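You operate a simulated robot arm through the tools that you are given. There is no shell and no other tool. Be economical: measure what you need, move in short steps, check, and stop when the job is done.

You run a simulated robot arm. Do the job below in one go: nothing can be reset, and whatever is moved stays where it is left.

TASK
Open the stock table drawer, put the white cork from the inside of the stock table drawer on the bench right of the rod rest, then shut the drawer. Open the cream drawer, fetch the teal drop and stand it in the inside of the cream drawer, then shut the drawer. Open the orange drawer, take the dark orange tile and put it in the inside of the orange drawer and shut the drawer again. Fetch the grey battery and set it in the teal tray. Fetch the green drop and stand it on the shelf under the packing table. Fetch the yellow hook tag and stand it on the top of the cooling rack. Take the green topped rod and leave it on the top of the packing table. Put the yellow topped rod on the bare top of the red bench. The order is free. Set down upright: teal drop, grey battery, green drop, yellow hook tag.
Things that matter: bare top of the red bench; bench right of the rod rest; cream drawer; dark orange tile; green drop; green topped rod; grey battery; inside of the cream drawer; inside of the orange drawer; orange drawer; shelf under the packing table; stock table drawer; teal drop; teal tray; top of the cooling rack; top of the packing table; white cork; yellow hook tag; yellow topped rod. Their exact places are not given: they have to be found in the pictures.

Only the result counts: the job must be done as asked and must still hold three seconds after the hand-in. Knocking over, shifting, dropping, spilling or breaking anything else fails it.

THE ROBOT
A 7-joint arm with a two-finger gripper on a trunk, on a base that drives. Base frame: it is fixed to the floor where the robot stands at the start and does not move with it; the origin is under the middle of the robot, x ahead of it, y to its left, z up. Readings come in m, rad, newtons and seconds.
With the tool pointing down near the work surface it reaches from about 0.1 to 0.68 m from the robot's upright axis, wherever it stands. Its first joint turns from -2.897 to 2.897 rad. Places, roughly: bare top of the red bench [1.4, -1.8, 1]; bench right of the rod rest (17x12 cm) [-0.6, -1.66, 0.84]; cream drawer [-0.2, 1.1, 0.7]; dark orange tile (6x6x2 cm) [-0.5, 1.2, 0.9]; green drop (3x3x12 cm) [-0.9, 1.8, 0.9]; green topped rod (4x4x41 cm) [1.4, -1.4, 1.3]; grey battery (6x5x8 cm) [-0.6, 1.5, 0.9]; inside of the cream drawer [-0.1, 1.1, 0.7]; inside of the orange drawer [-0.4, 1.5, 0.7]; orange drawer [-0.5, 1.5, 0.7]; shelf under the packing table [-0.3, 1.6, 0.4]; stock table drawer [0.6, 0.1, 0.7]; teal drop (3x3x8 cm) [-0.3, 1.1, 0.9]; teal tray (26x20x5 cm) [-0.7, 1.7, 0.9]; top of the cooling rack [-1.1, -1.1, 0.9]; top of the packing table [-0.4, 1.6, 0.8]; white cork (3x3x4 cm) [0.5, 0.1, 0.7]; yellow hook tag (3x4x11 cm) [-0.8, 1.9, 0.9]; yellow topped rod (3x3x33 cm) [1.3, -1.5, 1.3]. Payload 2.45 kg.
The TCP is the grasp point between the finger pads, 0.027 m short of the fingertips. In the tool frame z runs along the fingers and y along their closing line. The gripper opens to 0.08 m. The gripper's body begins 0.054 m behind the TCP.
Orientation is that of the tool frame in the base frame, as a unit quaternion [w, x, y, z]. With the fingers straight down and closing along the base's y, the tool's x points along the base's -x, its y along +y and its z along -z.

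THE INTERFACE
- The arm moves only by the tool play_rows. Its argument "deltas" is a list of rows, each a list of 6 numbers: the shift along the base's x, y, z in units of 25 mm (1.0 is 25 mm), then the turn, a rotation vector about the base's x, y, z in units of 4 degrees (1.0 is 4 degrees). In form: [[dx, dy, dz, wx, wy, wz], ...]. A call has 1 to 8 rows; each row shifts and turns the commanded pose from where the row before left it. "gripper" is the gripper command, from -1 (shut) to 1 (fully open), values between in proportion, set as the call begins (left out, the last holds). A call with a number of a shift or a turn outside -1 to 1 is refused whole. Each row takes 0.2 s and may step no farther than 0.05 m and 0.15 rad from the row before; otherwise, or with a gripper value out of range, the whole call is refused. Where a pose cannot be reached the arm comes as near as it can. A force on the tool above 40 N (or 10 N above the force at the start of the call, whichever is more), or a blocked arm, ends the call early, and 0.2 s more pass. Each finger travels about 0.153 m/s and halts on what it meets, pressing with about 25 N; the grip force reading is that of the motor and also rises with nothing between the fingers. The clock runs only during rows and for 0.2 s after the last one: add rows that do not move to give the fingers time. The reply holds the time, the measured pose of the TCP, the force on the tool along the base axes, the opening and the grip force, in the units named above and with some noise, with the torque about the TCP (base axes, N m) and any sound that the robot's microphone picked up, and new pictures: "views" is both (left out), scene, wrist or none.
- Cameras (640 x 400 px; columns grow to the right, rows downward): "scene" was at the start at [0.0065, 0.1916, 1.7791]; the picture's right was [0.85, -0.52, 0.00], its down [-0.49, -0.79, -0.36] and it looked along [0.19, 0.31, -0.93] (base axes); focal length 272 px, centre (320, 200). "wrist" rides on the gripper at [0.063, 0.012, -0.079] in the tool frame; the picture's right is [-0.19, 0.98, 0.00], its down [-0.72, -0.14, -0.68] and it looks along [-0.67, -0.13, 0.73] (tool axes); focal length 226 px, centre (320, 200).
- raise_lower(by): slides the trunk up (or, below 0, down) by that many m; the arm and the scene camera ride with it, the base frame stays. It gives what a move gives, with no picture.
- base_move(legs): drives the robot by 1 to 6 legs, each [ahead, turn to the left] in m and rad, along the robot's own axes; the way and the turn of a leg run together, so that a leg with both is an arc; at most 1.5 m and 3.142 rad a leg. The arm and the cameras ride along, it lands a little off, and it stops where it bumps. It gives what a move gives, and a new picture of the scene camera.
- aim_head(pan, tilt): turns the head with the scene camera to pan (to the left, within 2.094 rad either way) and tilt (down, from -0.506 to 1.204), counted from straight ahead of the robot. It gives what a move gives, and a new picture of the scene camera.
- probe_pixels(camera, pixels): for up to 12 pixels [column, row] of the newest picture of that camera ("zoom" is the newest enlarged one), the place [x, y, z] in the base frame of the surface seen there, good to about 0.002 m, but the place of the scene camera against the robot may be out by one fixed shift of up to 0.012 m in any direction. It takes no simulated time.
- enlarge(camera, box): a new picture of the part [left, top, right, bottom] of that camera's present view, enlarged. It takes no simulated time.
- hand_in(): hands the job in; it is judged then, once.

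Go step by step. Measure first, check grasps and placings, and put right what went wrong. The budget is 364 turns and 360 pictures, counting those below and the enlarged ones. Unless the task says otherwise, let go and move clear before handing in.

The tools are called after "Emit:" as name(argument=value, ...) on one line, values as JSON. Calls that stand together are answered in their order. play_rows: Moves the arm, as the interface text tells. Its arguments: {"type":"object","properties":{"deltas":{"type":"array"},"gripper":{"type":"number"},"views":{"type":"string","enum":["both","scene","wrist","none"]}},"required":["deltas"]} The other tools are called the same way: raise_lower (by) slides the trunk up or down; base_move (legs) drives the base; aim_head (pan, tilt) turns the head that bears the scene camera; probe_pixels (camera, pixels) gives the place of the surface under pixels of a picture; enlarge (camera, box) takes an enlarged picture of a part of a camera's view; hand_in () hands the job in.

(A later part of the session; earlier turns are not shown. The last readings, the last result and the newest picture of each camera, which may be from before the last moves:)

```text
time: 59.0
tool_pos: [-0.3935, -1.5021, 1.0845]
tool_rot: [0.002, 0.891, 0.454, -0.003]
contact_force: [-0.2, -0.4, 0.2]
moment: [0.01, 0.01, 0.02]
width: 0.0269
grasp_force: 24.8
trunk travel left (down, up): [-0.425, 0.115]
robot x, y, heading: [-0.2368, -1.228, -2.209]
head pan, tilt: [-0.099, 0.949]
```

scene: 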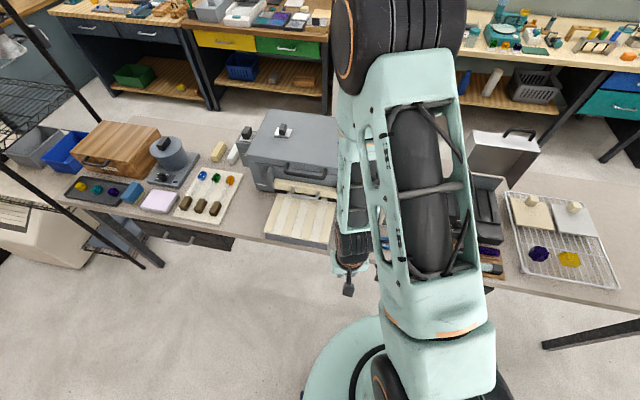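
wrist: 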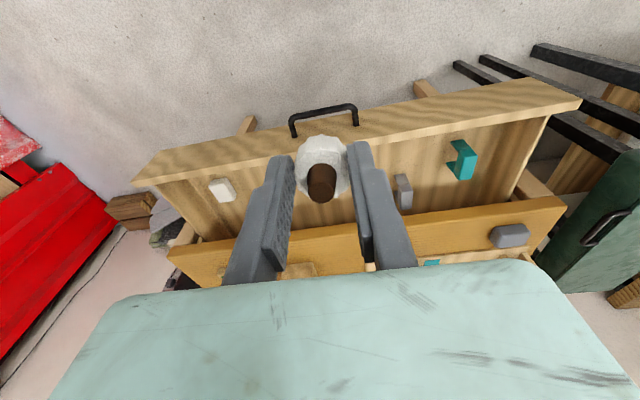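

The arm hides the middle of the bench; I look through the wrist camera.

Emit:
play_rows(deltas=[[0, 0, 0, 0, 0, 0]], views="both")

Emit:
enlarge(camera="scene", box=[200, 120, 360, 260])

Emit:
probe_pixels(camera="scene", pixels=[[278, 187], [332, 196], [332, 240], [270, 235], [252, 200], [210, 200], [160, 205], [190, 170], [540, 250], [265, 180], [350, 240], [120, 195]])

```text
time: 59.4
tool_pos: [-0.3918, -1.5028, 1.0844]
tool_rot: [0.002, 0.892, 0.453, -0.003]
contact_force: [-1.7, 0.1, -0.2]
moment: [-0.02, 0.0, -0.01]
width: 0.0271
grasp_force: 24.8
trunk travel left (down, up): [-0.425, 0.115]
robot x, y, heading: [-0.2407, -1.231, -2.203]
head pan, tilt: [-0.099, 0.949]
```

scene: 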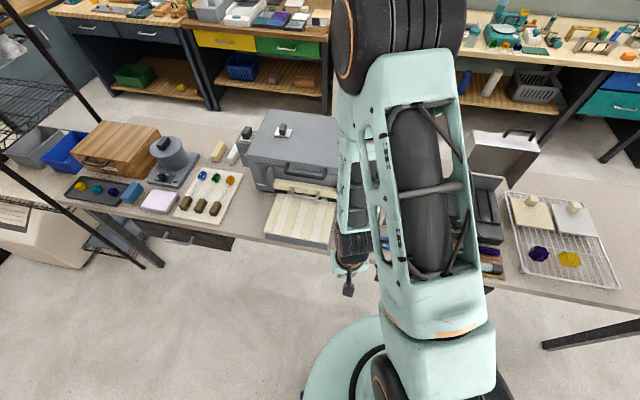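
wrist: 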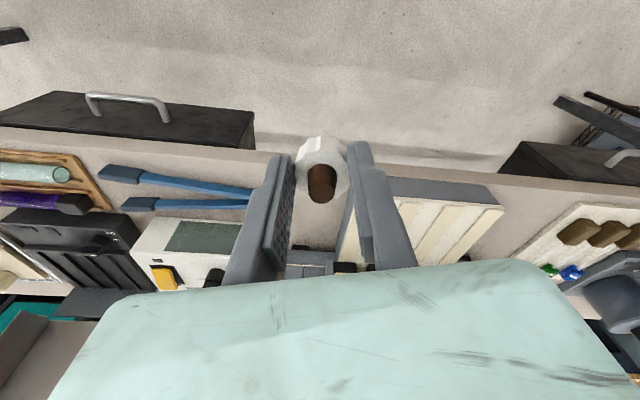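

```text
2.86 times, centred on (280, 190) of scene
```

zoom: 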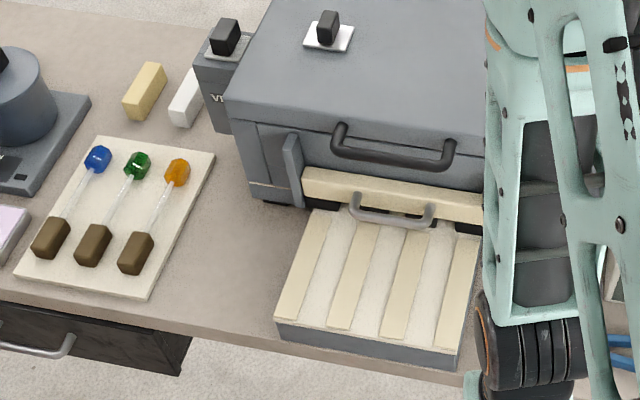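

```text
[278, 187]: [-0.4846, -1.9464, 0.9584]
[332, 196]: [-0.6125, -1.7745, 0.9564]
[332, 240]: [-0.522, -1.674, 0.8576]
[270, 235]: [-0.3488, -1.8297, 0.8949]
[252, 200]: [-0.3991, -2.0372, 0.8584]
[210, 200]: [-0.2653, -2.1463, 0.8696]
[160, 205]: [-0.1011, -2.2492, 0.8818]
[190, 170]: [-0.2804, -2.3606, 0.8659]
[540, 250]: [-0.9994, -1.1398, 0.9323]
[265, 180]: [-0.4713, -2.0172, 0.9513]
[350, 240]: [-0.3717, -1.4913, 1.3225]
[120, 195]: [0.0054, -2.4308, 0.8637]
```

I probe the wrist view around the gap between the cream-rod tray and the white meter.

Emit:
probe_pixels(camera="wrist", pixels=[[300, 230], [300, 250], [260, 180], [230, 182], [245, 200], [340, 240], [400, 190], [60, 175], [200, 240], [320, 275], [230, 215], [350, 190]])

Emit:
enlarge(camera="wrist", box=[0, 80, 400, 330])

```text
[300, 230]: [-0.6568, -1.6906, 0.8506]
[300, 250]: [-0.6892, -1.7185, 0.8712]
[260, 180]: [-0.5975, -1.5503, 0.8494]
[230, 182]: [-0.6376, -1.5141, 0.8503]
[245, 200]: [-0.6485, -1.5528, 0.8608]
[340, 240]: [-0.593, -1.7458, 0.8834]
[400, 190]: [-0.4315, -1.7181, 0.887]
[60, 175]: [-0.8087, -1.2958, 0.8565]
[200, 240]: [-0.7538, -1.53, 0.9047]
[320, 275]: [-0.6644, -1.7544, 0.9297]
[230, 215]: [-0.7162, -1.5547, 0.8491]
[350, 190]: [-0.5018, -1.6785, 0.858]
```

```text
1.60 times, centred on (200, 205) of wrist
```

zoom: 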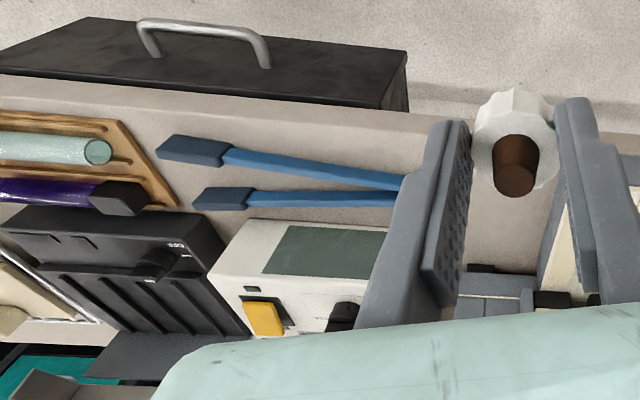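

The free bench between the cream-rod tray and the blue tongs is about (-0.60,-1.65), z 0.85, which matches. I move above it, tilting so the cork hangs upright.

Emit:
play_rows(deltas=[[-1, -0.735, -0.42, 0.2525, -0.184, 0], [-1, -0.735, -0.42, 0.2525, -0.184, 0], [-1, -0.735, -0.42, 0.2525, -0.184, 0], [-1, -0.735, -0.42, 0.2525, -0.184, 0], [-1, -0.735, -0.42, 0.2525, -0.184, 0], [-1, -0.735, -0.42, 0.2525, -0.184, 0], [-1, -0.735, -0.42, 0.2525, -0.184, 0], [-1, -0.735, -0.42, 0.2525, -0.184, 0]])

```text
time: 61.2
tool_pos: [-0.5937, -1.6493, 0.9977]
tool_rot: [-0.039, 0.889, 0.451, 0.076]
contact_force: [0.1, 0.7, -0.9]
moment: [0.01, -0.02, -0.02]
width: 0.0273
grasp_force: 25.2
trunk travel left (down, up): [-0.425, 0.115]
robot x, y, heading: [-0.2381, -1.2335, -2.203]
head pan, tilt: [-0.099, 0.949]
```

scene: 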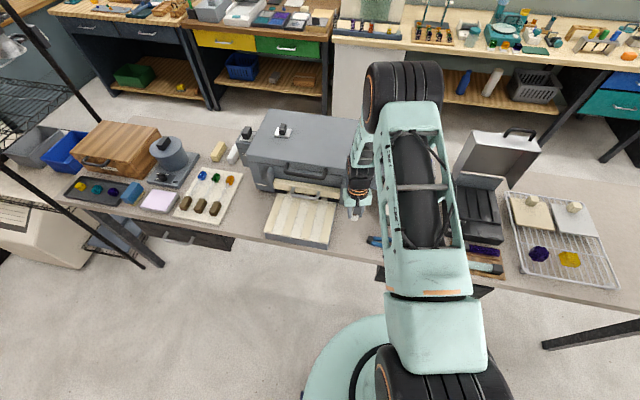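
wrist: 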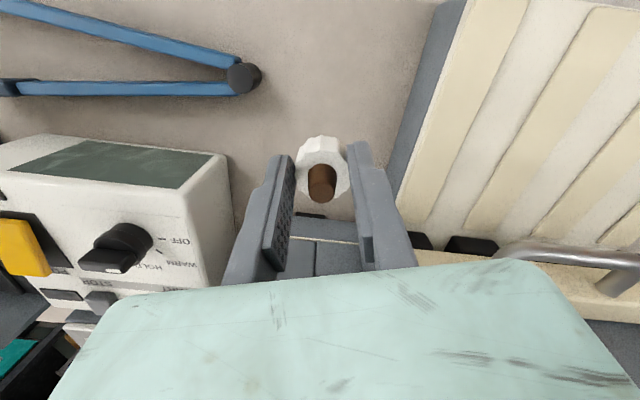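

I check the surroundings of the landing spot by probing.

Emit:
probe_pixels(camera="wrist", pixels=[[245, 75], [325, 80], [400, 150], [395, 200], [225, 175], [320, 215], [430, 50], [330, 10], [320, 125], [310, 245], [215, 220], [322, 185]])

```text
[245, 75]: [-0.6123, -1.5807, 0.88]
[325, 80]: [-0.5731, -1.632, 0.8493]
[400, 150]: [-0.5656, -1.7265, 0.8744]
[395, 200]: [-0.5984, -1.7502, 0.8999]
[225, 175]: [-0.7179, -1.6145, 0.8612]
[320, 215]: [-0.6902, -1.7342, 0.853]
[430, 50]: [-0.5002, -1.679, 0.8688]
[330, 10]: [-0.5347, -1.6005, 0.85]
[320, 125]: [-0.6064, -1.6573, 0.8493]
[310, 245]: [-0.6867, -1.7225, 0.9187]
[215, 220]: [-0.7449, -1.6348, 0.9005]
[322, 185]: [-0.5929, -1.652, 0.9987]
```

Clear: tray edge is 7 cm to one side and tongs 5 cm to the other. I lower to about 0.889 and release partly.

Emit:
play_rows(deltas=[[0, 0, -1, 0, 0, 0], [0, 0, -1, 0, 0, 0], [0, 0, -1, 0, 0, 0], [0, 0, -1, 0, 0, 0], [0, 0, -0.36, 0, 0, 0], [0, 0, 0, 0, 0, 0]], views="wrist")

Emit:
play_rows(deltas=[[0, 0, 0, 0, 0, 0], [0, 0, 0, 0, 0, 0]], gripper=0.15, views="wrist")

```text
time: 62.6
tool_pos: [-0.5928, -1.6506, 0.8899]
tool_rot: [-0.038, 0.888, 0.452, 0.075]
contact_force: [-0.1, 0.3, 0.4]
moment: [0.02, 0.0, 0.01]
width: 0.0278
grasp_force: 25.1
trunk travel left (down, up): [-0.425, 0.115]
robot x, y, heading: [-0.2331, -1.2307, -2.204]
head pan, tilt: [-0.099, 0.949]
```

wrist: 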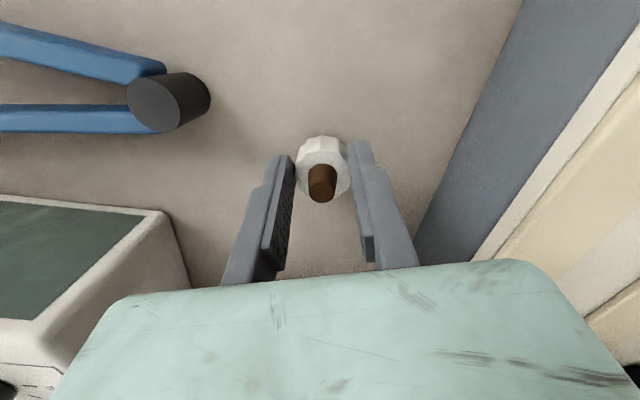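

```text
time: 63.2
tool_pos: [-0.5915, -1.6518, 0.8917]
tool_rot: [-0.038, 0.888, 0.452, 0.074]
contact_force: [-0.2, -0.4, 0.0]
moment: [0.0, -0.01, 0.02]
width: 0.0459
grasp_force: 0.1
trunk travel left (down, up): [-0.425, 0.115]
robot x, y, heading: [-0.2374, -1.2335, -2.206]
head pan, tilt: [-0.099, 0.949]
```

wrist: 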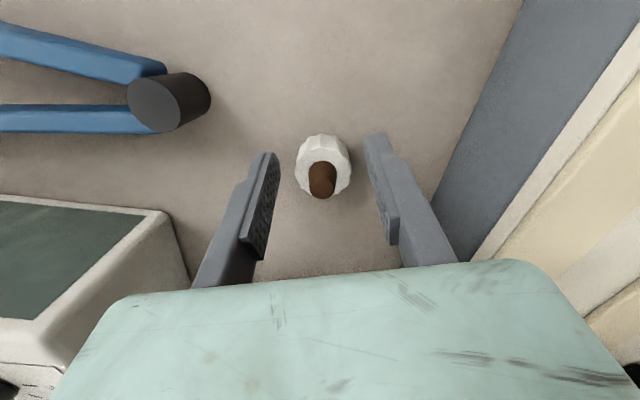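

The cork stands free. I rise, retract and drive back toward the stock drawer.

Emit:
play_rows(deltas=[[0, 0, 1, 0, 0, 0], [0, 0, 1, 0, 0, 0], [0, 0, 1, 0, 0, 0], [0, 0, 1, 0, 0, 0], [0.6, 0.8, 1, -0.5, 0.37, 0], [0.6, 0.8, 1, -0.5, 0.37, 0], [0.6, 0.8, 1, -0.5, 0.37, 0], [0.6, 0.8, 1, -0.5, 0.37, 0]], views="wrist")

Emit:
play_rows(deltas=[[0.6, 0.8, 0, 0, 0, 0], [0.6, 0.8, 0, 0, 0, 0], [0.6, 0.8, 0, 0, 0, 0], [0.6, 0.8, 0, 0, 0, 0]], gripper=-1, views="none")

Emit:
base_move(legs=[[0, 0.742], [-0.68, 0], [0, 2.09]])

```text
time: 65.0
tool_pos: [-0.5307, -1.5689, 1.0939]
tool_rot: [0.001, 0.891, 0.454, -0.003]
contact_force: [-0.8, 0.5, -0.2]
moment: [0.0, -0.03, 0.0]
width: 0.0457
grasp_force: 0.1
trunk travel left (down, up): [-0.425, 0.115]
robot x, y, heading: [-0.2385, -1.2316, -2.206]
head pan, tilt: [-0.099, 0.949]
```

wrist: 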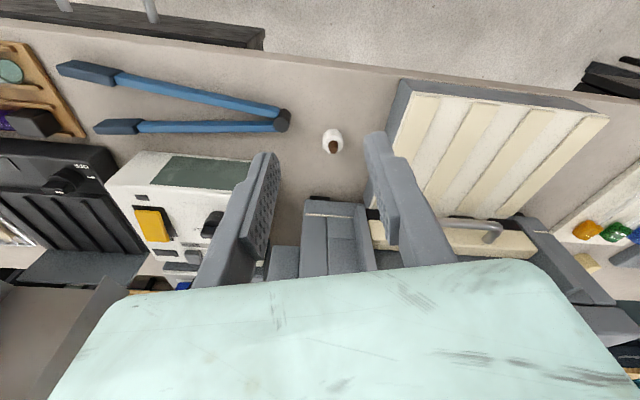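

```text
time: 66.0
tool_pos: [-0.4709, -1.4905, 1.0915]
tool_rot: [0.002, 0.891, 0.453, -0.003]
contact_force: [-0.2, 0.7, -0.1]
moment: [0.02, 0.0, -0.01]
width: 0.0
grasp_force: 24.9
trunk travel left (down, up): [-0.425, 0.115]
robot x, y, heading: [-0.2387, -1.2333, -2.203]
head pan, tilt: [-0.099, 0.949]
```

```text
time: 77.0
tool_pos: [-0.0139, -0.3607, 1.0896]
tool_rot: [0.002, -0.33, 0.944, 0.002]
contact_force: [-0.1, 1.0, -0.9]
moment: [0.03, 0.05, 0.02]
width: 0.0001
grasp_force: 25.4
trunk travel left (down, up): [-0.425, 0.115]
robot x, y, heading: [-0.3051, -0.5499, 0.67]
head pan, tilt: [-0.099, 0.949]
```

scene: 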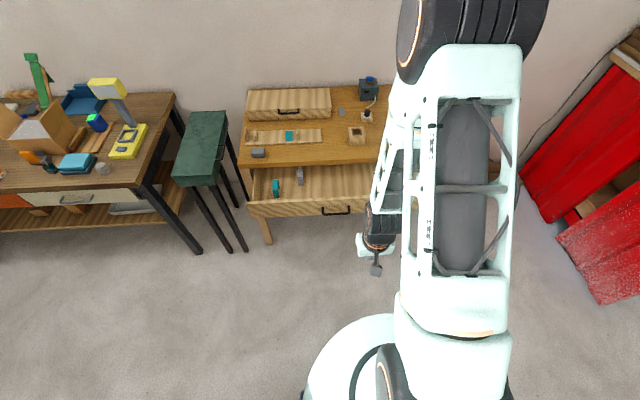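

I realign slightly and go forward, then probe the bar.

Emit:
base_move(legs=[[0, -0.04], [0.2, 0]])

Emit:
enlarge(camera="scene", box=[240, 160, 400, 260])

```text
time: 79.0
tool_pos: [0.1551, -0.2565, 1.0911]
tool_rot: [0.002, -0.31, 0.951, 0.0]
contact_force: [0.0, 0.5, -0.3]
moment: [-0.02, 0.03, 0.03]
width: 0.0
grasp_force: 25.0
trunk travel left (down, up): [-0.425, 0.115]
robot x, y, heading: [-0.1459, -0.4336, 0.63]
head pan, tilt: [-0.099, 0.949]
```

scene: 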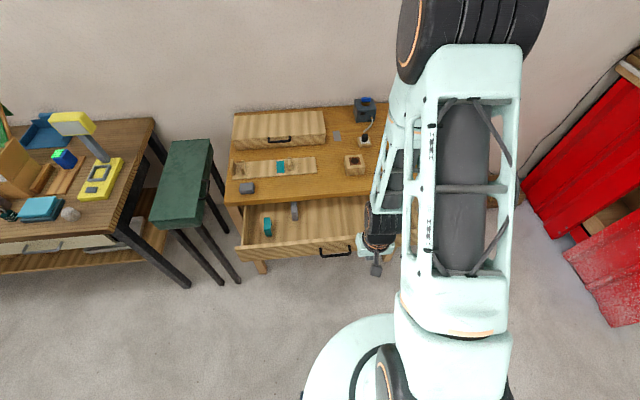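

```text
4.00 times, centred on (320, 210) of scene
```

zoom: 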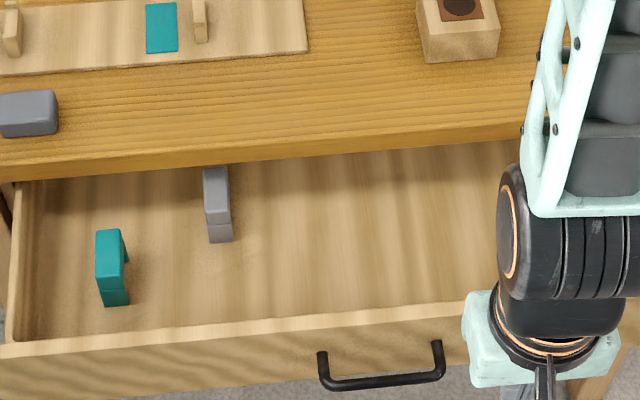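

Emit:
probe_pixels(camera="zoom", pixels=[[350, 384], [380, 381], [420, 378], [380, 345], [322, 355], [437, 345]])

```text
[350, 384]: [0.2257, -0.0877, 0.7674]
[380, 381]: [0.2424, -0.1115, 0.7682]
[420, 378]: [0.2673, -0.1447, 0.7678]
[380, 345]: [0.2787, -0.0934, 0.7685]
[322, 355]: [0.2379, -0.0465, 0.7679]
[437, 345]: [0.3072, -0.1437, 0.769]
```

The bar is now at n≈-0.126 (true). I lower in front of it with a 15° tilt, then push.

Emit:
play_rows(deltas=[[0.2, 0.5, -0.99, 0.17, -0.232, 0], [0.2, 0.5, -0.99, 0.17, -0.232, 0], [0.2, 0.5, -0.99, 0.17, -0.232, 0], [0.2, 0.5, -0.99, 0.17, -0.232, 0], [0.2, 0.5, -0.99, 0.17, -0.232, 0], [0.2, 0.5, -0.99, 0.17, -0.232, 0], [0.2, 0.5, -0.99, 0.17, -0.232, 0], [0.2, 0.5, -0.99, 0.17, -0.232, 0]], views="wrist")

Emit:
play_rows(deltas=[[0.2, 0.1, -0.99, 0.17, -0.232, 0], [0, 0, -0.99, 0.17, -0.232, 0], [0, 0, -0.99, 0.17, -0.232, 0], [0, 0, -0.99, 0.17, -0.232, 0], [0, 0, -0.99, 0.17, -0.232, 0]], views="wrist")

```text
time: 80.8
tool_pos: [0.1943, -0.1551, 0.8934]
tool_rot: [0.079, -0.308, 0.948, 0.026]
contact_force: [0.7, -0.5, 0.6]
moment: [0.0, 0.0, 0.0]
width: 0.0005
grasp_force: 24.8
trunk travel left (down, up): [-0.425, 0.115]
robot x, y, heading: [-0.1425, -0.4326, 0.632]
head pan, tilt: [-0.099, 0.949]
```

wrist: 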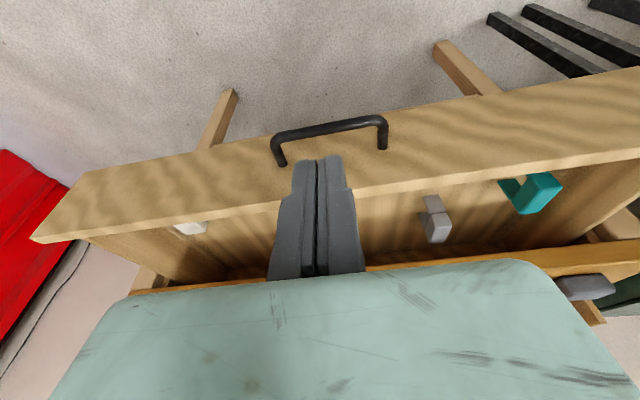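

```text
time: 82.0
tool_pos: [0.1997, -0.1532, 0.7685]
tool_rot: [0.126, -0.307, 0.943, 0.041]
contact_force: [0.0, 0.3, -0.8]
moment: [-0.01, 0.01, 0.02]
width: 0.0001
grasp_force: 25.0
trunk travel left (down, up): [-0.425, 0.115]
robot x, y, heading: [-0.1462, -0.4329, 0.625]
head pan, tilt: [-0.099, 0.949]
```

wrist: 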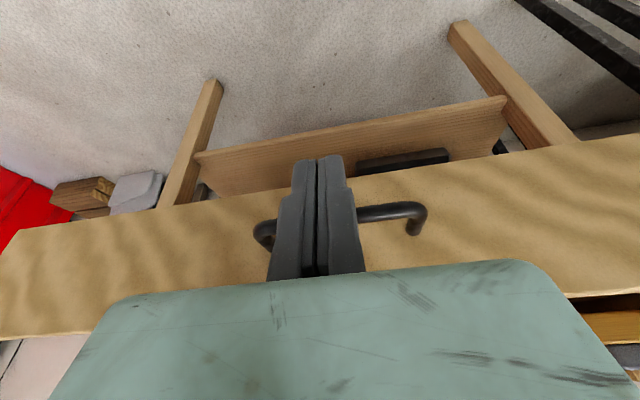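

The fingers stand in front of the bar. I push inward.

Emit:
play_rows(deltas=[[0.805, 0.593, 0, 0, 0, 0], [0.805, 0.593, 0, 0, 0, 0], [0.805, 0.593, 0, 0, 0, 0], [0.805, 0.593, 0, 0, 0, 0], [0.805, 0.593, 0, 0, 0, 0], [0.805, 0.593, 0, 0, 0, 0], [0.805, 0.593, 0, 0, 0, 0], [0.805, 0.593, 0, 0, 0, 0]], views="none")

Emit:
play_rows(deltas=[[0.805, 0.593, 0, 0, 0, 0], [0.805, 0.593, 0, 0, 0, 0], [0.4, 0.3, 0, 0, 0, 0], [0.4, 0.3, 0, 0, 0, 0]])

```text
time: 83.8
tool_pos: [0.3599, -0.0352, 0.7675]
tool_rot: [0.126, -0.307, 0.942, 0.041]
contact_force: [-0.1, 0.7, 0.9]
moment: [-0.01, -0.01, -0.04]
width: 0.0005
grasp_force: 30.2
trunk travel left (down, up): [-0.425, 0.115]
robot x, y, heading: [-0.1454, -0.4344, 0.631]
head pan, tilt: [-0.099, 0.949]
```

```text
time: 84.6
tool_pos: [0.4025, -0.0045, 0.7579]
tool_rot: [0.114, -0.308, 0.944, 0.037]
contact_force: [-6.4, -4.6, -2.4]
moment: [-0.1, 0.01, 0.05]
width: 0.0
grasp_force: 30.3
trunk travel left (down, up): [-0.425, 0.115]
robot x, y, heading: [-0.1441, -0.4354, 0.633]
head pan, tilt: [-0.099, 0.949]
stopped in row 4: the force on the tool passed its limit at 74 N (the readings are from after the stop); the commanded pose is now the measured one
```

scene: 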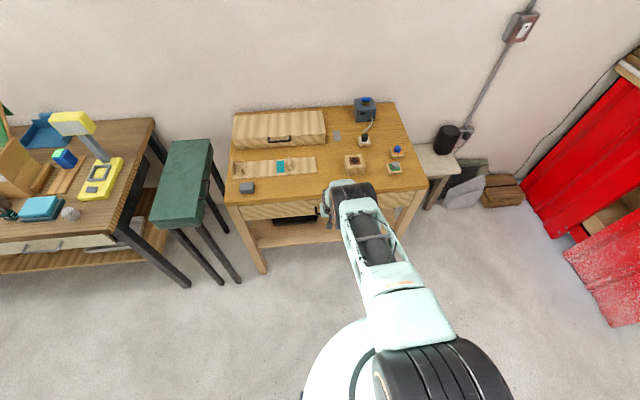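
wrist: 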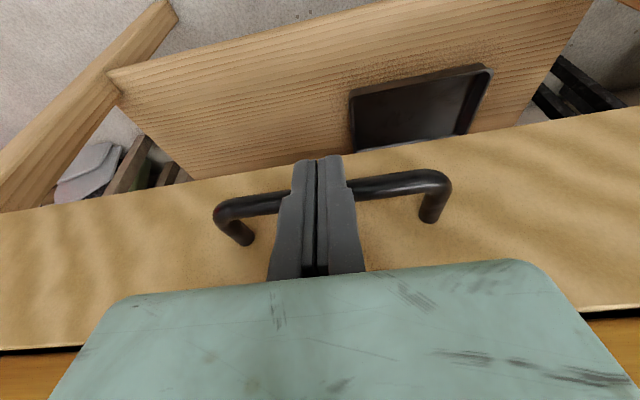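

The drawer is shut (stop reached). I retreat and lift, then look at the red bench.

Emit:
play_rows(deltas=[[-0.805, -0.593, 0, 0, 0, 0], [-0.805, -0.593, 0, 0, 0, 0], [-0.8, -0.59, 1, -0.5, 0.68, 0], [-0.8, -0.59, 1, -0.5, 0.68, 0], [-0.8, -0.59, 1, -0.5, 0.68, 0], [-0.8, -0.59, 1, -0.5, 0.68, 0], [-0.8, -0.59, 1, 0, 0, 0], [-0.8, -0.59, 1, 0, 0, 0]], views="none")

Emit:
play_rows(deltas=[[0, 0, 1, 0, 0, 0], [0, 0, 1, 0, 0, 0], [0, 0, 1, 0, 0, 0], [0, 0, 1, 0, 0, 0], [0, 0, 1, 0, 0, 0], [0, 0, 1, 0, 0, 0]], views="none")

Emit:
aim_head(pan=-1.2, tilt=0.4)

Emit:
enlarge(camera="scene", box=[160, 0, 560, 250])

```text
time: 86.4
tool_pos: [0.2429, -0.1234, 0.9111]
tool_rot: [0.005, -0.309, 0.951, 0.0]
contact_force: [-0.1, 0.3, -0.5]
moment: [-0.01, -0.03, -0.01]
width: 0.0002
grasp_force: 29.8
trunk travel left (down, up): [-0.425, 0.115]
robot x, y, heading: [-0.1507, -0.4367, 0.625]
head pan, tilt: [-0.099, 0.949]
```

```text
time: 87.8
tool_pos: [0.2433, -0.1211, 1.0607]
tool_rot: [0.005, -0.31, 0.951, 0.001]
contact_force: [-0.4, 0.0, 0.0]
moment: [-0.01, -0.02, -0.02]
width: 0.0
grasp_force: 29.8
trunk travel left (down, up): [-0.425, 0.115]
robot x, y, heading: [-0.1488, -0.4321, 0.63]
head pan, tilt: [-0.099, 0.949]
```

```text
time: 89.2
tool_pos: [0.2435, -0.12, 1.0595]
tool_rot: [0.006, -0.309, 0.951, 0.001]
contact_force: [0.1, -0.4, -0.6]
moment: [-0.04, -0.01, -0.04]
width: 0.0001
grasp_force: 30.0
trunk travel left (down, up): [-0.425, 0.115]
robot x, y, heading: [-0.144, -0.4336, 0.626]
head pan, tilt: [-1.201, 0.4]
```

scene: 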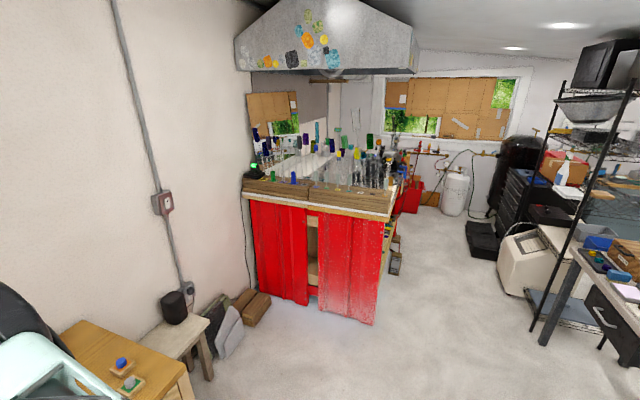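

```text
1.60 times, centred on (360, 125) of scene
```

zoom: 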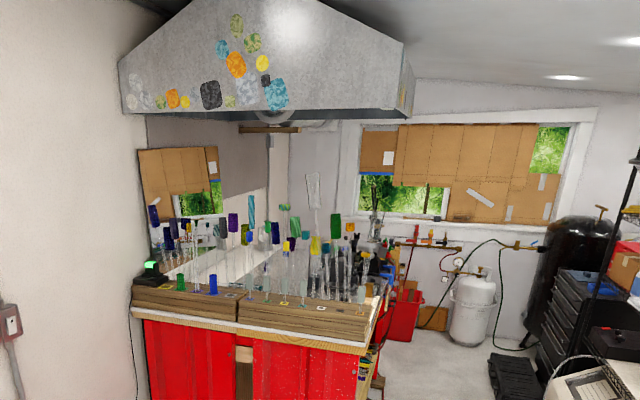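

The red bench carries many rods under a hood. I probe its geometry.

Emit:
probe_pixels(camera="scene", pixels=[[245, 192], [308, 203], [390, 218], [320, 72], [400, 68], [250, 70], [320, 260], [357, 155], [280, 180], [350, 185], [300, 160], [350, 300]])

Emit:
enlarge(camera="scene", box=[235, 110, 411, 220])

```text
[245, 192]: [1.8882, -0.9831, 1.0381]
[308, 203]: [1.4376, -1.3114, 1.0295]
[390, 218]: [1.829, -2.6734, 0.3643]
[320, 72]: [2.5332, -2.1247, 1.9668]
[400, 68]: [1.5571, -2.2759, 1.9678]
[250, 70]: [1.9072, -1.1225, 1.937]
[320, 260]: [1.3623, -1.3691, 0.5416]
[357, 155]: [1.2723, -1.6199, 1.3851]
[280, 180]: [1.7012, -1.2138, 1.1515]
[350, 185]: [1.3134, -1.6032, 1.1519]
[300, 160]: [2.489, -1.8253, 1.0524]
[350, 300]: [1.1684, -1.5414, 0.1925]
```

```text
3.64 times, centred on (323, 165) of scene
```

zoom: 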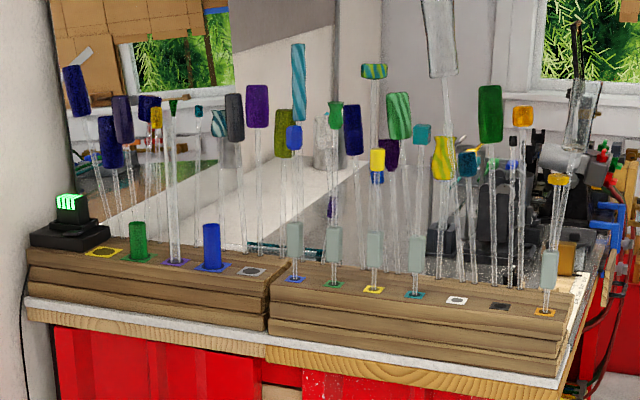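

Rods stand in blocks along the bench front (direction (-0.81,-0.59)). I drive nearer facing the bench.

Emit:
base_move(legs=[[0, -1.216], [1.0, 0], [0, -0.35]])

Emit:
aim_head(pan=0.15, tilt=0.45)

Emit:
enlarge(camera="scene", box=[80, 60, 560, 360])

```text
time: 98.5
tool_pos: [0.9909, -1.3675, 1.0595]
tool_rot: [0.004, 0.447, 0.895, -0.004]
contact_force: [-0.3, 0.1, 0.2]
moment: [-0.04, 0.0, 0.0]
width: 0.0
grasp_force: 30.1
trunk travel left (down, up): [-0.425, 0.115]
robot x, y, heading: [0.6724, -0.9802, -0.928]
head pan, tilt: [-1.201, 0.4]
```

scene: 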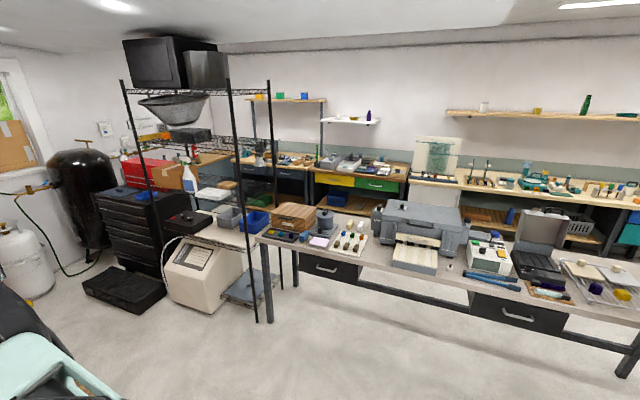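

```text
time: 100.0
tool_pos: [0.9915, -1.367, 1.0597]
tool_rot: [0.004, 0.447, 0.894, -0.003]
contact_force: [0.6, -0.2, -0.7]
moment: [0.01, 0.02, -0.01]
width: 0.0
grasp_force: 29.5
trunk travel left (down, up): [-0.425, 0.115]
robot x, y, heading: [0.6735, -0.9839, -0.927]
head pan, tilt: [0.15, 0.45]
```

scene: 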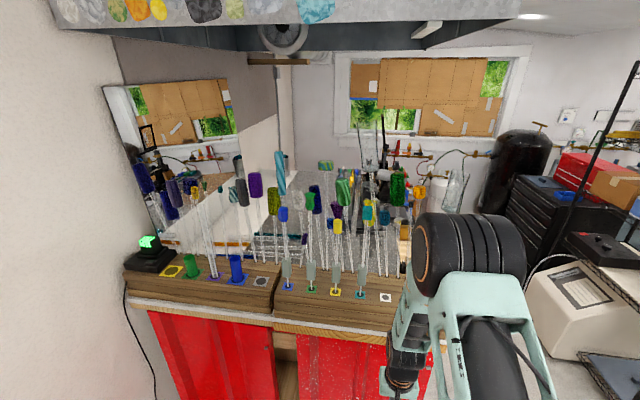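

```text
1.33 times, centred on (320, 210) of scene
```

zoom: 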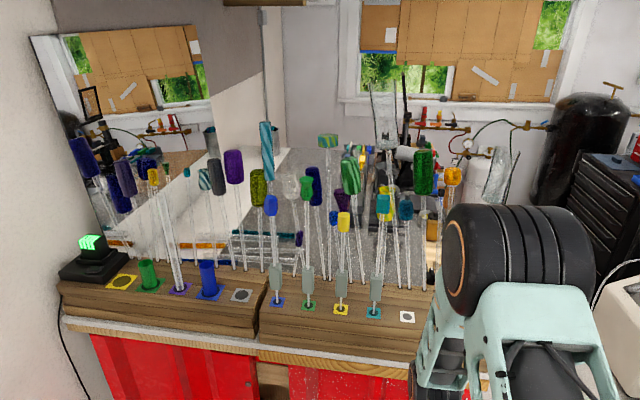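

I zoom on the front rods.

Emit:
enlarge(camera="scene", box=[255, 150, 415, 310])

```text
2.50 times, centred on (335, 230) of scene
```

zoom: 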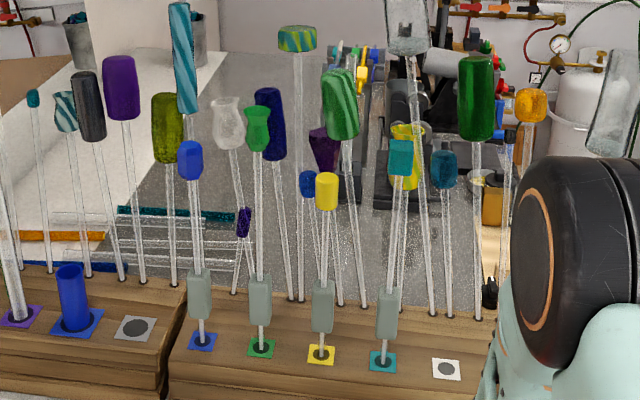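

Emit:
probe_pixels(camera="zoom", pixels=[[190, 160], [258, 128], [326, 190], [401, 155], [200, 295], [260, 300], [322, 307], [387, 313], [262, 350], [322, 355], [446, 369], [260, 220]])

Emit:
probe_pixels(camera="zoom", pixels=[[322, 284], [322, 332], [387, 290], [387, 336], [258, 108], [258, 150], [322, 245], [345, 100], [290, 290], [340, 305], [415, 345], [140, 327]])

```text
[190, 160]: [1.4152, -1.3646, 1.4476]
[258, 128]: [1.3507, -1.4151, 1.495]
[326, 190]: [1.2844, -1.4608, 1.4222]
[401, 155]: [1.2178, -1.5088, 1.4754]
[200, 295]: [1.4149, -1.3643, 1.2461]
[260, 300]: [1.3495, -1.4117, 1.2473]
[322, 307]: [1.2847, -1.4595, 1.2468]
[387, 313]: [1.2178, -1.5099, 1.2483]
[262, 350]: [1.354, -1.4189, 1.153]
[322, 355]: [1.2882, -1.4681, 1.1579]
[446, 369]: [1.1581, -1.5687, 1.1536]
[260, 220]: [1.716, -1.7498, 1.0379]
```

```text
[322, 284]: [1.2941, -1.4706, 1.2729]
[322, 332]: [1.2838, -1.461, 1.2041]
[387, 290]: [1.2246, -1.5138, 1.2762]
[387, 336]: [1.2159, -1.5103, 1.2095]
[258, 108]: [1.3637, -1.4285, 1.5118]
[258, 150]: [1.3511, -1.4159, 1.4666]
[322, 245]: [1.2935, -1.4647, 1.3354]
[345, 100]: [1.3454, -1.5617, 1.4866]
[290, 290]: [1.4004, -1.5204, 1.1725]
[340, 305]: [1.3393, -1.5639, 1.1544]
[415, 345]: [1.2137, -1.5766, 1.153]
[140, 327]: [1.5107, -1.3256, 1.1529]
```

Green rod collar is near (1.357,-1.422,1.24), yellow near (1.29,-1.467); I first pitch the tool to horizontal while rising.

Emit:
play_rows(deltas=[[0, 0, 0.5, -1, -0.75, 0], [0, 0, 0.5, -1, -0.75, 0], [0, 0, 0.5, -1, -0.75, 0], [0, 0, 0.5, -1, -0.75, 0], [0, 0, 0.5, -1, -0.75, 0], [0, 0, 0.5, -1, -0.75, 0], [0, 0, 0.5, -1, -0.75, 0], [0, 0, 0.5, -1, -0.75, 0]], gripper=0.6, views="none")

Emit:
play_rows(deltas=[[0, 0, 0.5, -1, -0.75, 0], [0, 0, 0.5, -1, -0.75, 0], [0, 0, 0.5, -1, -0.75, 0], [0, 0, 0.5, -1, -0.75, 0], [0, 0, 0.5, -1, -0.75, 0], [0, 0, 0.5, -1, -0.75, 0], [0, 0, 0.3, -1, -0.75, 0], [0, 0, 0.3, -1, -0.75, 0]], views="wrist")

Emit:
play_rows(deltas=[[0, 0, 0, -1, -0.75, 0], [0, 0, 0, -1, -0.75, 0]], views="both")

```text
time: 101.8
tool_pos: [0.9908, -1.3672, 1.1599]
tool_rot: [0.31, 0.419, 0.839, -0.156]
contact_force: [-0.4, -0.4, 0.2]
moment: [-0.01, -0.01, 0.02]
width: 0.0638
grasp_force: 0.1
trunk travel left (down, up): [-0.425, 0.115]
robot x, y, heading: [0.6739, -0.9815, -0.934]
head pan, tilt: [0.15, 0.45]
```

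```text
time: 103.6
tool_pos: [0.9979, -1.3723, 1.2475]
tool_rot: [0.579, 0.341, 0.681, -0.291]
contact_force: [-0.4, -0.1, -0.2]
moment: [0.0, -0.02, -0.01]
width: 0.0642
grasp_force: 0.1
out of reach, approached as far as the arm can: row 6
trunk travel left (down, up): [-0.425, 0.115]
robot x, y, heading: [0.6708, -0.9807, -0.931]
head pan, tilt: [0.15, 0.45]
```

wrist: 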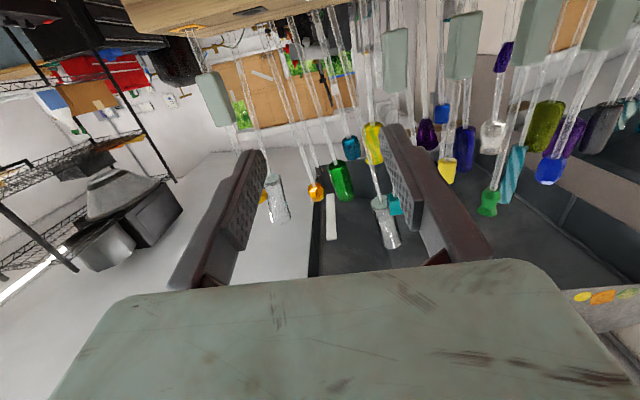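

```text
time: 104.2
tool_pos: [0.995, -1.372, 1.2481]
tool_rot: [0.636, 0.315, 0.628, -0.32]
contact_force: [-0.5, 0.7, -0.3]
moment: [-0.01, 0.03, 0.01]
width: 0.0642
grasp_force: 0.1
trunk travel left (down, up): [-0.425, 0.115]
robot x, y, heading: [0.6704, -0.9814, -0.929]
head pan, tilt: [0.15, 0.45]
```

scene: 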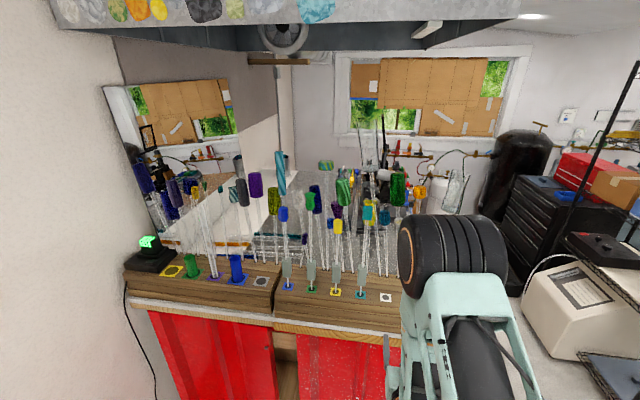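
wrist: 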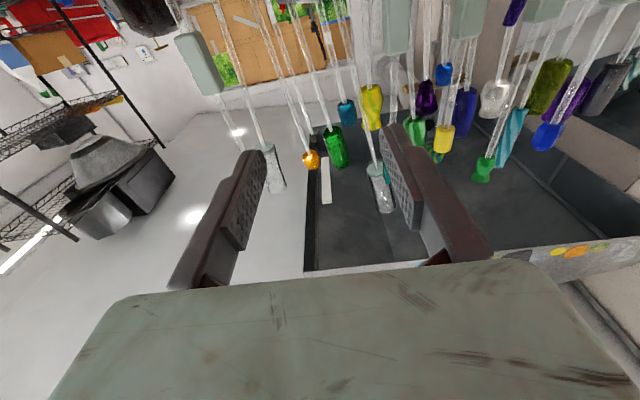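

The tool is horizontal now. I shift the base left about 0.22 m so the rods lie straight ahead.

Emit:
base_move(legs=[[0, 1.21], [0.234, 0], [0, -1.22]])

Emit:
aim_head(pan=0.15, tilt=0.6)

```text
time: 112.2
tool_pos: [1.2162, -1.3063, 1.2483]
tool_rot: [0.635, 0.316, 0.628, -0.32]
contact_force: [0.4, -1.8, -0.2]
moment: [-0.01, -0.01, 0.0]
width: 0.0638
grasp_force: 0.1
trunk travel left (down, up): [-0.425, 0.115]
robot x, y, heading: [0.8916, -0.9174, -0.938]
head pan, tilt: [0.15, 0.45]
```

scene: 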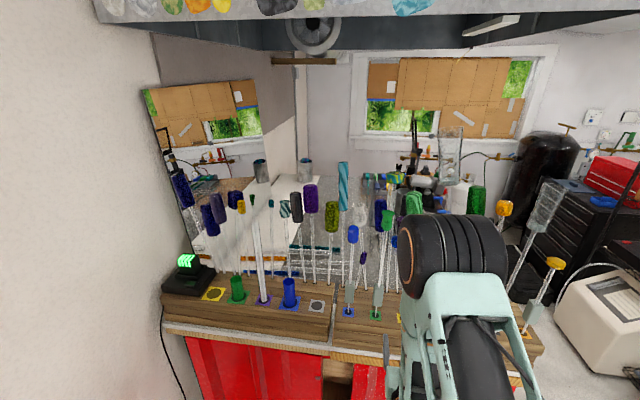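

```text
time: 112.9
tool_pos: [1.217, -1.3057, 1.2473]
tool_rot: [0.634, 0.317, 0.629, -0.32]
contact_force: [-0.9, -0.2, 0.6]
moment: [-0.03, -0.01, 0.01]
width: 0.0639
grasp_force: 0.0
trunk travel left (down, up): [-0.425, 0.115]
robot x, y, heading: [0.8949, -0.9155, -0.935]
head pan, tilt: [0.15, 0.6]
```

scene: 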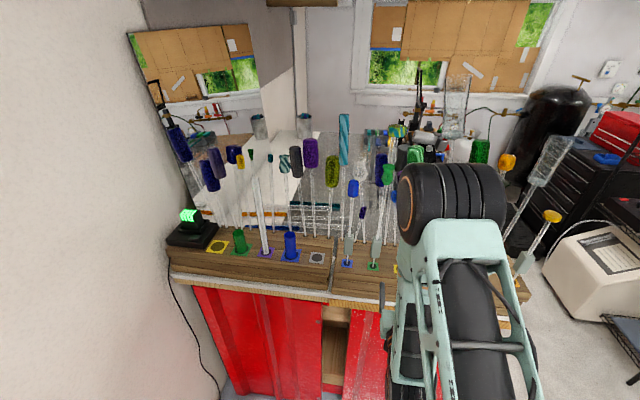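

I view the collars via the wrist camera and probe.

Emit:
play_rows(deltas=[[0, 0, 0, 0, 0, 0]], views="wrist")

```text
time: 113.3
tool_pos: [1.2158, -1.3073, 1.2486]
tool_rot: [0.635, 0.316, 0.628, -0.32]
contact_force: [-0.3, -0.5, -0.7]
moment: [-0.01, -0.02, 0.01]
width: 0.0639
grasp_force: 0.2
trunk travel left (down, up): [-0.425, 0.115]
robot x, y, heading: [0.898, -0.917, -0.932]
head pan, tilt: [0.15, 0.6]
```

wrist: 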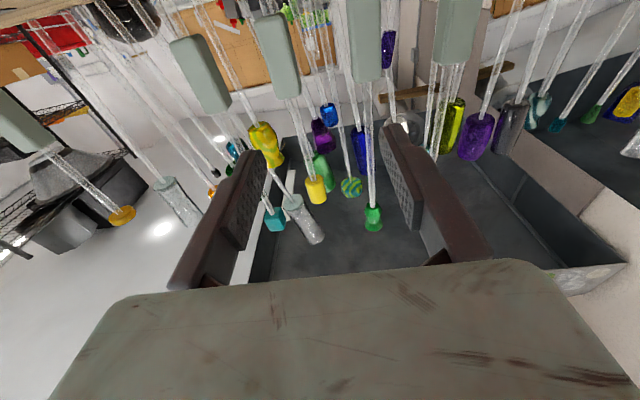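

Emit:
probe_pixels(camera="wrist", pixels=[[352, 40], [366, 40], [378, 40], [365, 75], [365, 10], [268, 60], [280, 60], [292, 60], [372, 215], [316, 190], [370, 150], [279, 90]])

```text
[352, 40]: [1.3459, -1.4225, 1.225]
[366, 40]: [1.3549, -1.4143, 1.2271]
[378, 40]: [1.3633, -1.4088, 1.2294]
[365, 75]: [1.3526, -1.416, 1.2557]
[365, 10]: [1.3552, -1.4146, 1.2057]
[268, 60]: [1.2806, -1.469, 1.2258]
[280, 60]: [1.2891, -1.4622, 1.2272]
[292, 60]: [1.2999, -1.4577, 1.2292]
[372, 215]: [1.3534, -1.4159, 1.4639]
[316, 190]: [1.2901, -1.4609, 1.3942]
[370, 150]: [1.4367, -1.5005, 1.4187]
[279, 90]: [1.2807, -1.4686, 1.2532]
```

The green collar is at (1.354,-1.415), z 1.20–1.265. I line up laterally and advance most of the way.

Emit:
play_rows(deltas=[[0.78, 0.57, -0.33, 0, 0, 0], [0.78, 0.57, -0.33, 0, 0, 0], [0.59, -0.807, 0, 0, 0, 0], [0.59, -0.807, 0, 0, 0, 0], [0.59, -0.807, 0, 0, 0, 0], [0.59, -0.807, 0, 0, 0, 0], [0, 0, 0, 0, 0, 0]], views="both")

```text
time: 114.9
tool_pos: [1.3157, -1.3596, 1.2319]
tool_rot: [0.634, 0.316, 0.628, -0.32]
contact_force: [0.5, -0.2, -0.4]
moment: [0.01, -0.01, 0.01]
width: 0.0642
grasp_force: 0.0
trunk travel left (down, up): [-0.425, 0.115]
robot x, y, heading: [0.8954, -0.9153, -0.932]
head pan, tilt: [0.15, 0.6]
```

scene: 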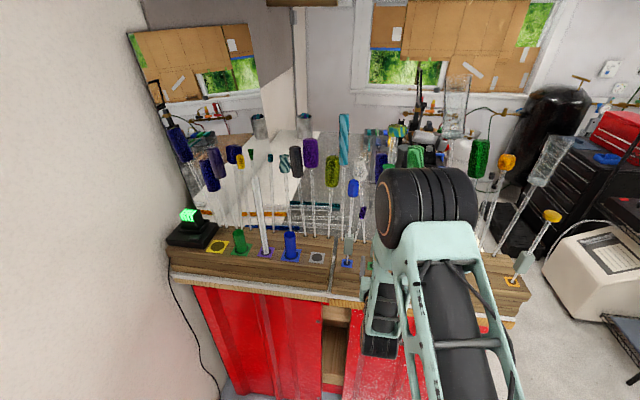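
wrist: 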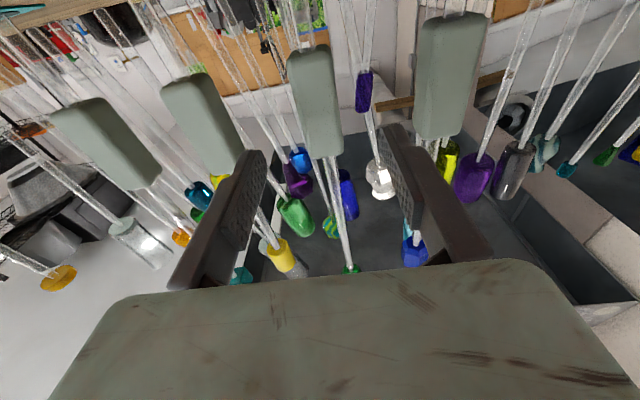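

The green collar (315,100) is between the fingers. I advance 8 cm and close.

Emit:
play_rows(deltas=[[0.59, -0.807, 0, 0, 0, 0], [0.59, -0.807, 0, 0, 0, 0], [0.59, -0.807, 0, 0, 0, 0], [0.08, -0.1, 0, 0, 0, 0], [0, 0, 0, 0, 0, 0]], views="wrist")

Emit:
play_rows(deltas=[[0, 0, 0, 0, 0, 0], [0, 0, 0, 0, 0, 0], [0, 0, 0, 0, 0, 0]], gripper=-1, views="wrist")

```text
time: 116.1
tool_pos: [1.3611, -1.422, 1.2332]
tool_rot: [0.634, 0.317, 0.628, -0.321]
contact_force: [-0.3, -0.3, 0.0]
moment: [-0.02, 0.01, -0.02]
width: 0.0637
grasp_force: 0.0
trunk travel left (down, up): [-0.425, 0.115]
robot x, y, heading: [0.8944, -0.9162, -0.934]
head pan, tilt: [0.15, 0.6]
```

wrist: 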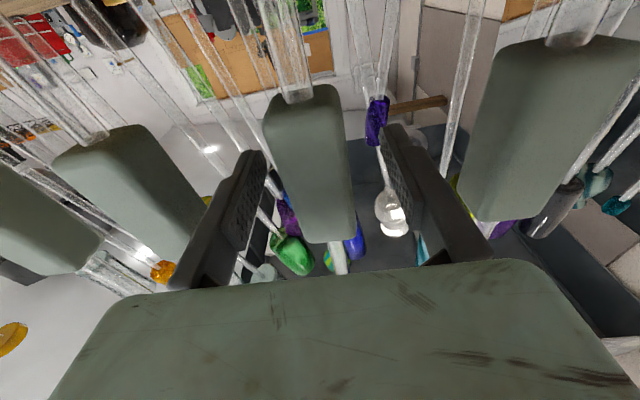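

```text
time: 116.9
tool_pos: [1.3616, -1.4225, 1.2302]
tool_rot: [0.635, 0.316, 0.628, -0.32]
contact_force: [-0.9, -0.2, 0.8]
moment: [-0.01, 0.02, -0.01]
width: 0.0278
grasp_force: 24.7
trunk travel left (down, up): [-0.425, 0.115]
robot x, y, heading: [0.893, -0.9158, -0.942]
head pan, tilt: [0.15, 0.6]
```

wrist: 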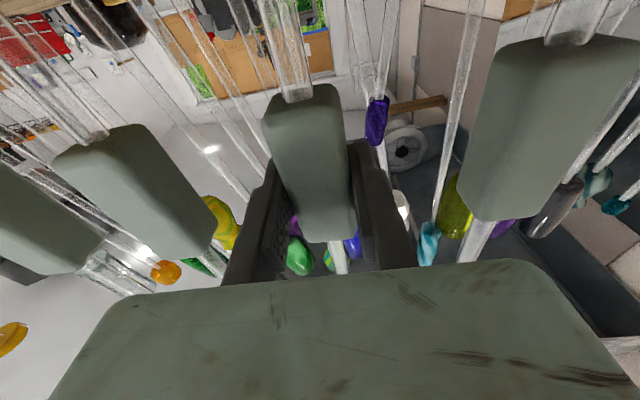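

Gripped (0.0278). I lift straight up with the trunk by 0.11 m.

Emit:
raise_lower(by=0.11)

Emit:
play_rows(deltas=[[0, 0, 0, 0, 0, 0]], views="both")

```text
time: 118.3
tool_pos: [1.362, -1.4221, 1.341]
tool_rot: [0.634, 0.316, 0.628, -0.32]
contact_force: [-0.5, 0.3, -1.0]
moment: [0.0, 0.02, 0.0]
width: 0.0275
grasp_force: 24.9
trunk travel left (down, up): [-0.535, 0.005]
robot x, y, heading: [0.8956, -0.9173, -0.933]
head pan, tilt: [0.15, 0.6]
```

```text
time: 118.7
tool_pos: [1.3618, -1.4225, 1.3411]
tool_rot: [0.634, 0.316, 0.628, -0.32]
contact_force: [-0.1, -0.4, -0.5]
moment: [0.0, 0.01, -0.02]
width: 0.0274
grasp_force: 25.5
trunk travel left (down, up): [-0.535, 0.005]
robot x, y, heading: [0.8962, -0.9148, -0.935]
head pan, tilt: [0.15, 0.6]
```

scene: 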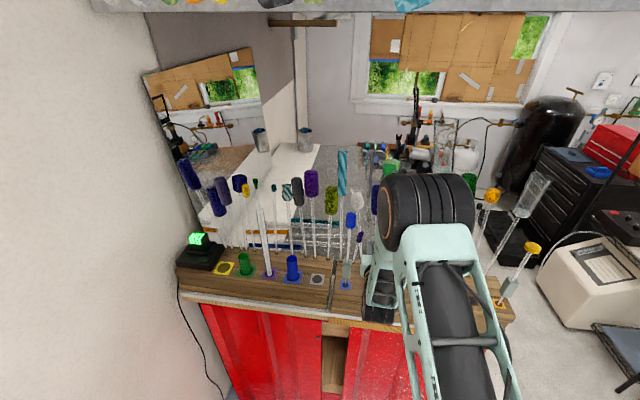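
wrist: 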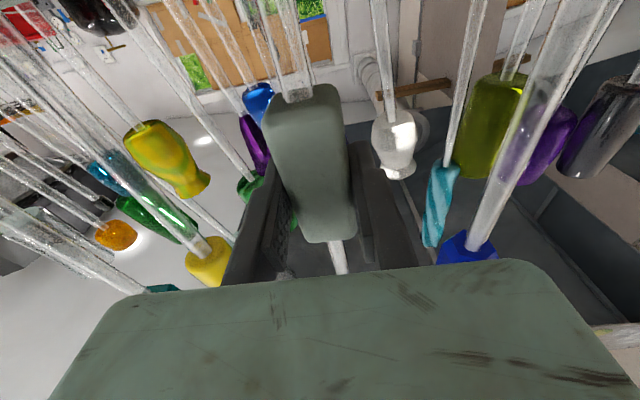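

The rod is free of its hole. I back off and drive to the packing table.

Emit:
base_move(legs=[[-0.25, 0], [0, -2.455], [1.078, 0], [0, -0.819], [1.141, 0], [0, -1.444]])

Emit:
aim_head(pan=0.5, tilt=0.6)

```text
time: 120.0
tool_pos: [1.2991, -1.3415, 1.3432]
tool_rot: [0.634, 0.317, 0.627, -0.322]
contact_force: [-0.6, -0.6, -2.2]
moment: [0.0, -0.01, -0.01]
width: 0.027
grasp_force: 24.7
trunk travel left (down, up): [-0.535, 0.005]
robot x, y, heading: [0.8364, -0.8332, -0.939]
head pan, tilt: [0.15, 0.6]
stopped in leg 1: the robot was blocked; the commanded pose is now the measured one
```

scene: 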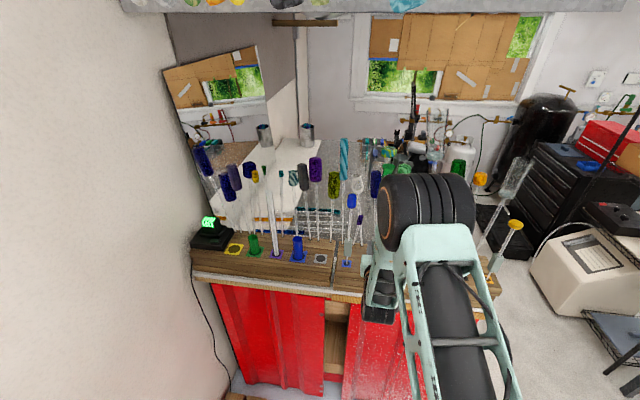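

```text
time: 120.9
tool_pos: [1.2995, -1.3414, 1.3428]
tool_rot: [0.635, 0.316, 0.628, -0.321]
contact_force: [0.0, 0.0, -1.9]
moment: [-0.04, 0.02, 0.0]
width: 0.0274
grasp_force: 24.9
trunk travel left (down, up): [-0.535, 0.005]
robot x, y, heading: [0.8332, -0.838, -0.939]
head pan, tilt: [0.499, 0.6]
```

scene: 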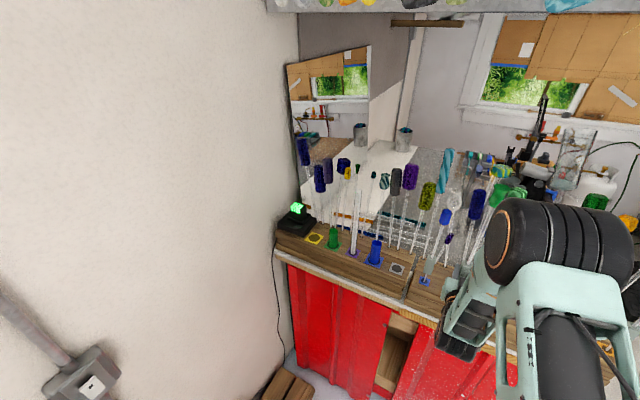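

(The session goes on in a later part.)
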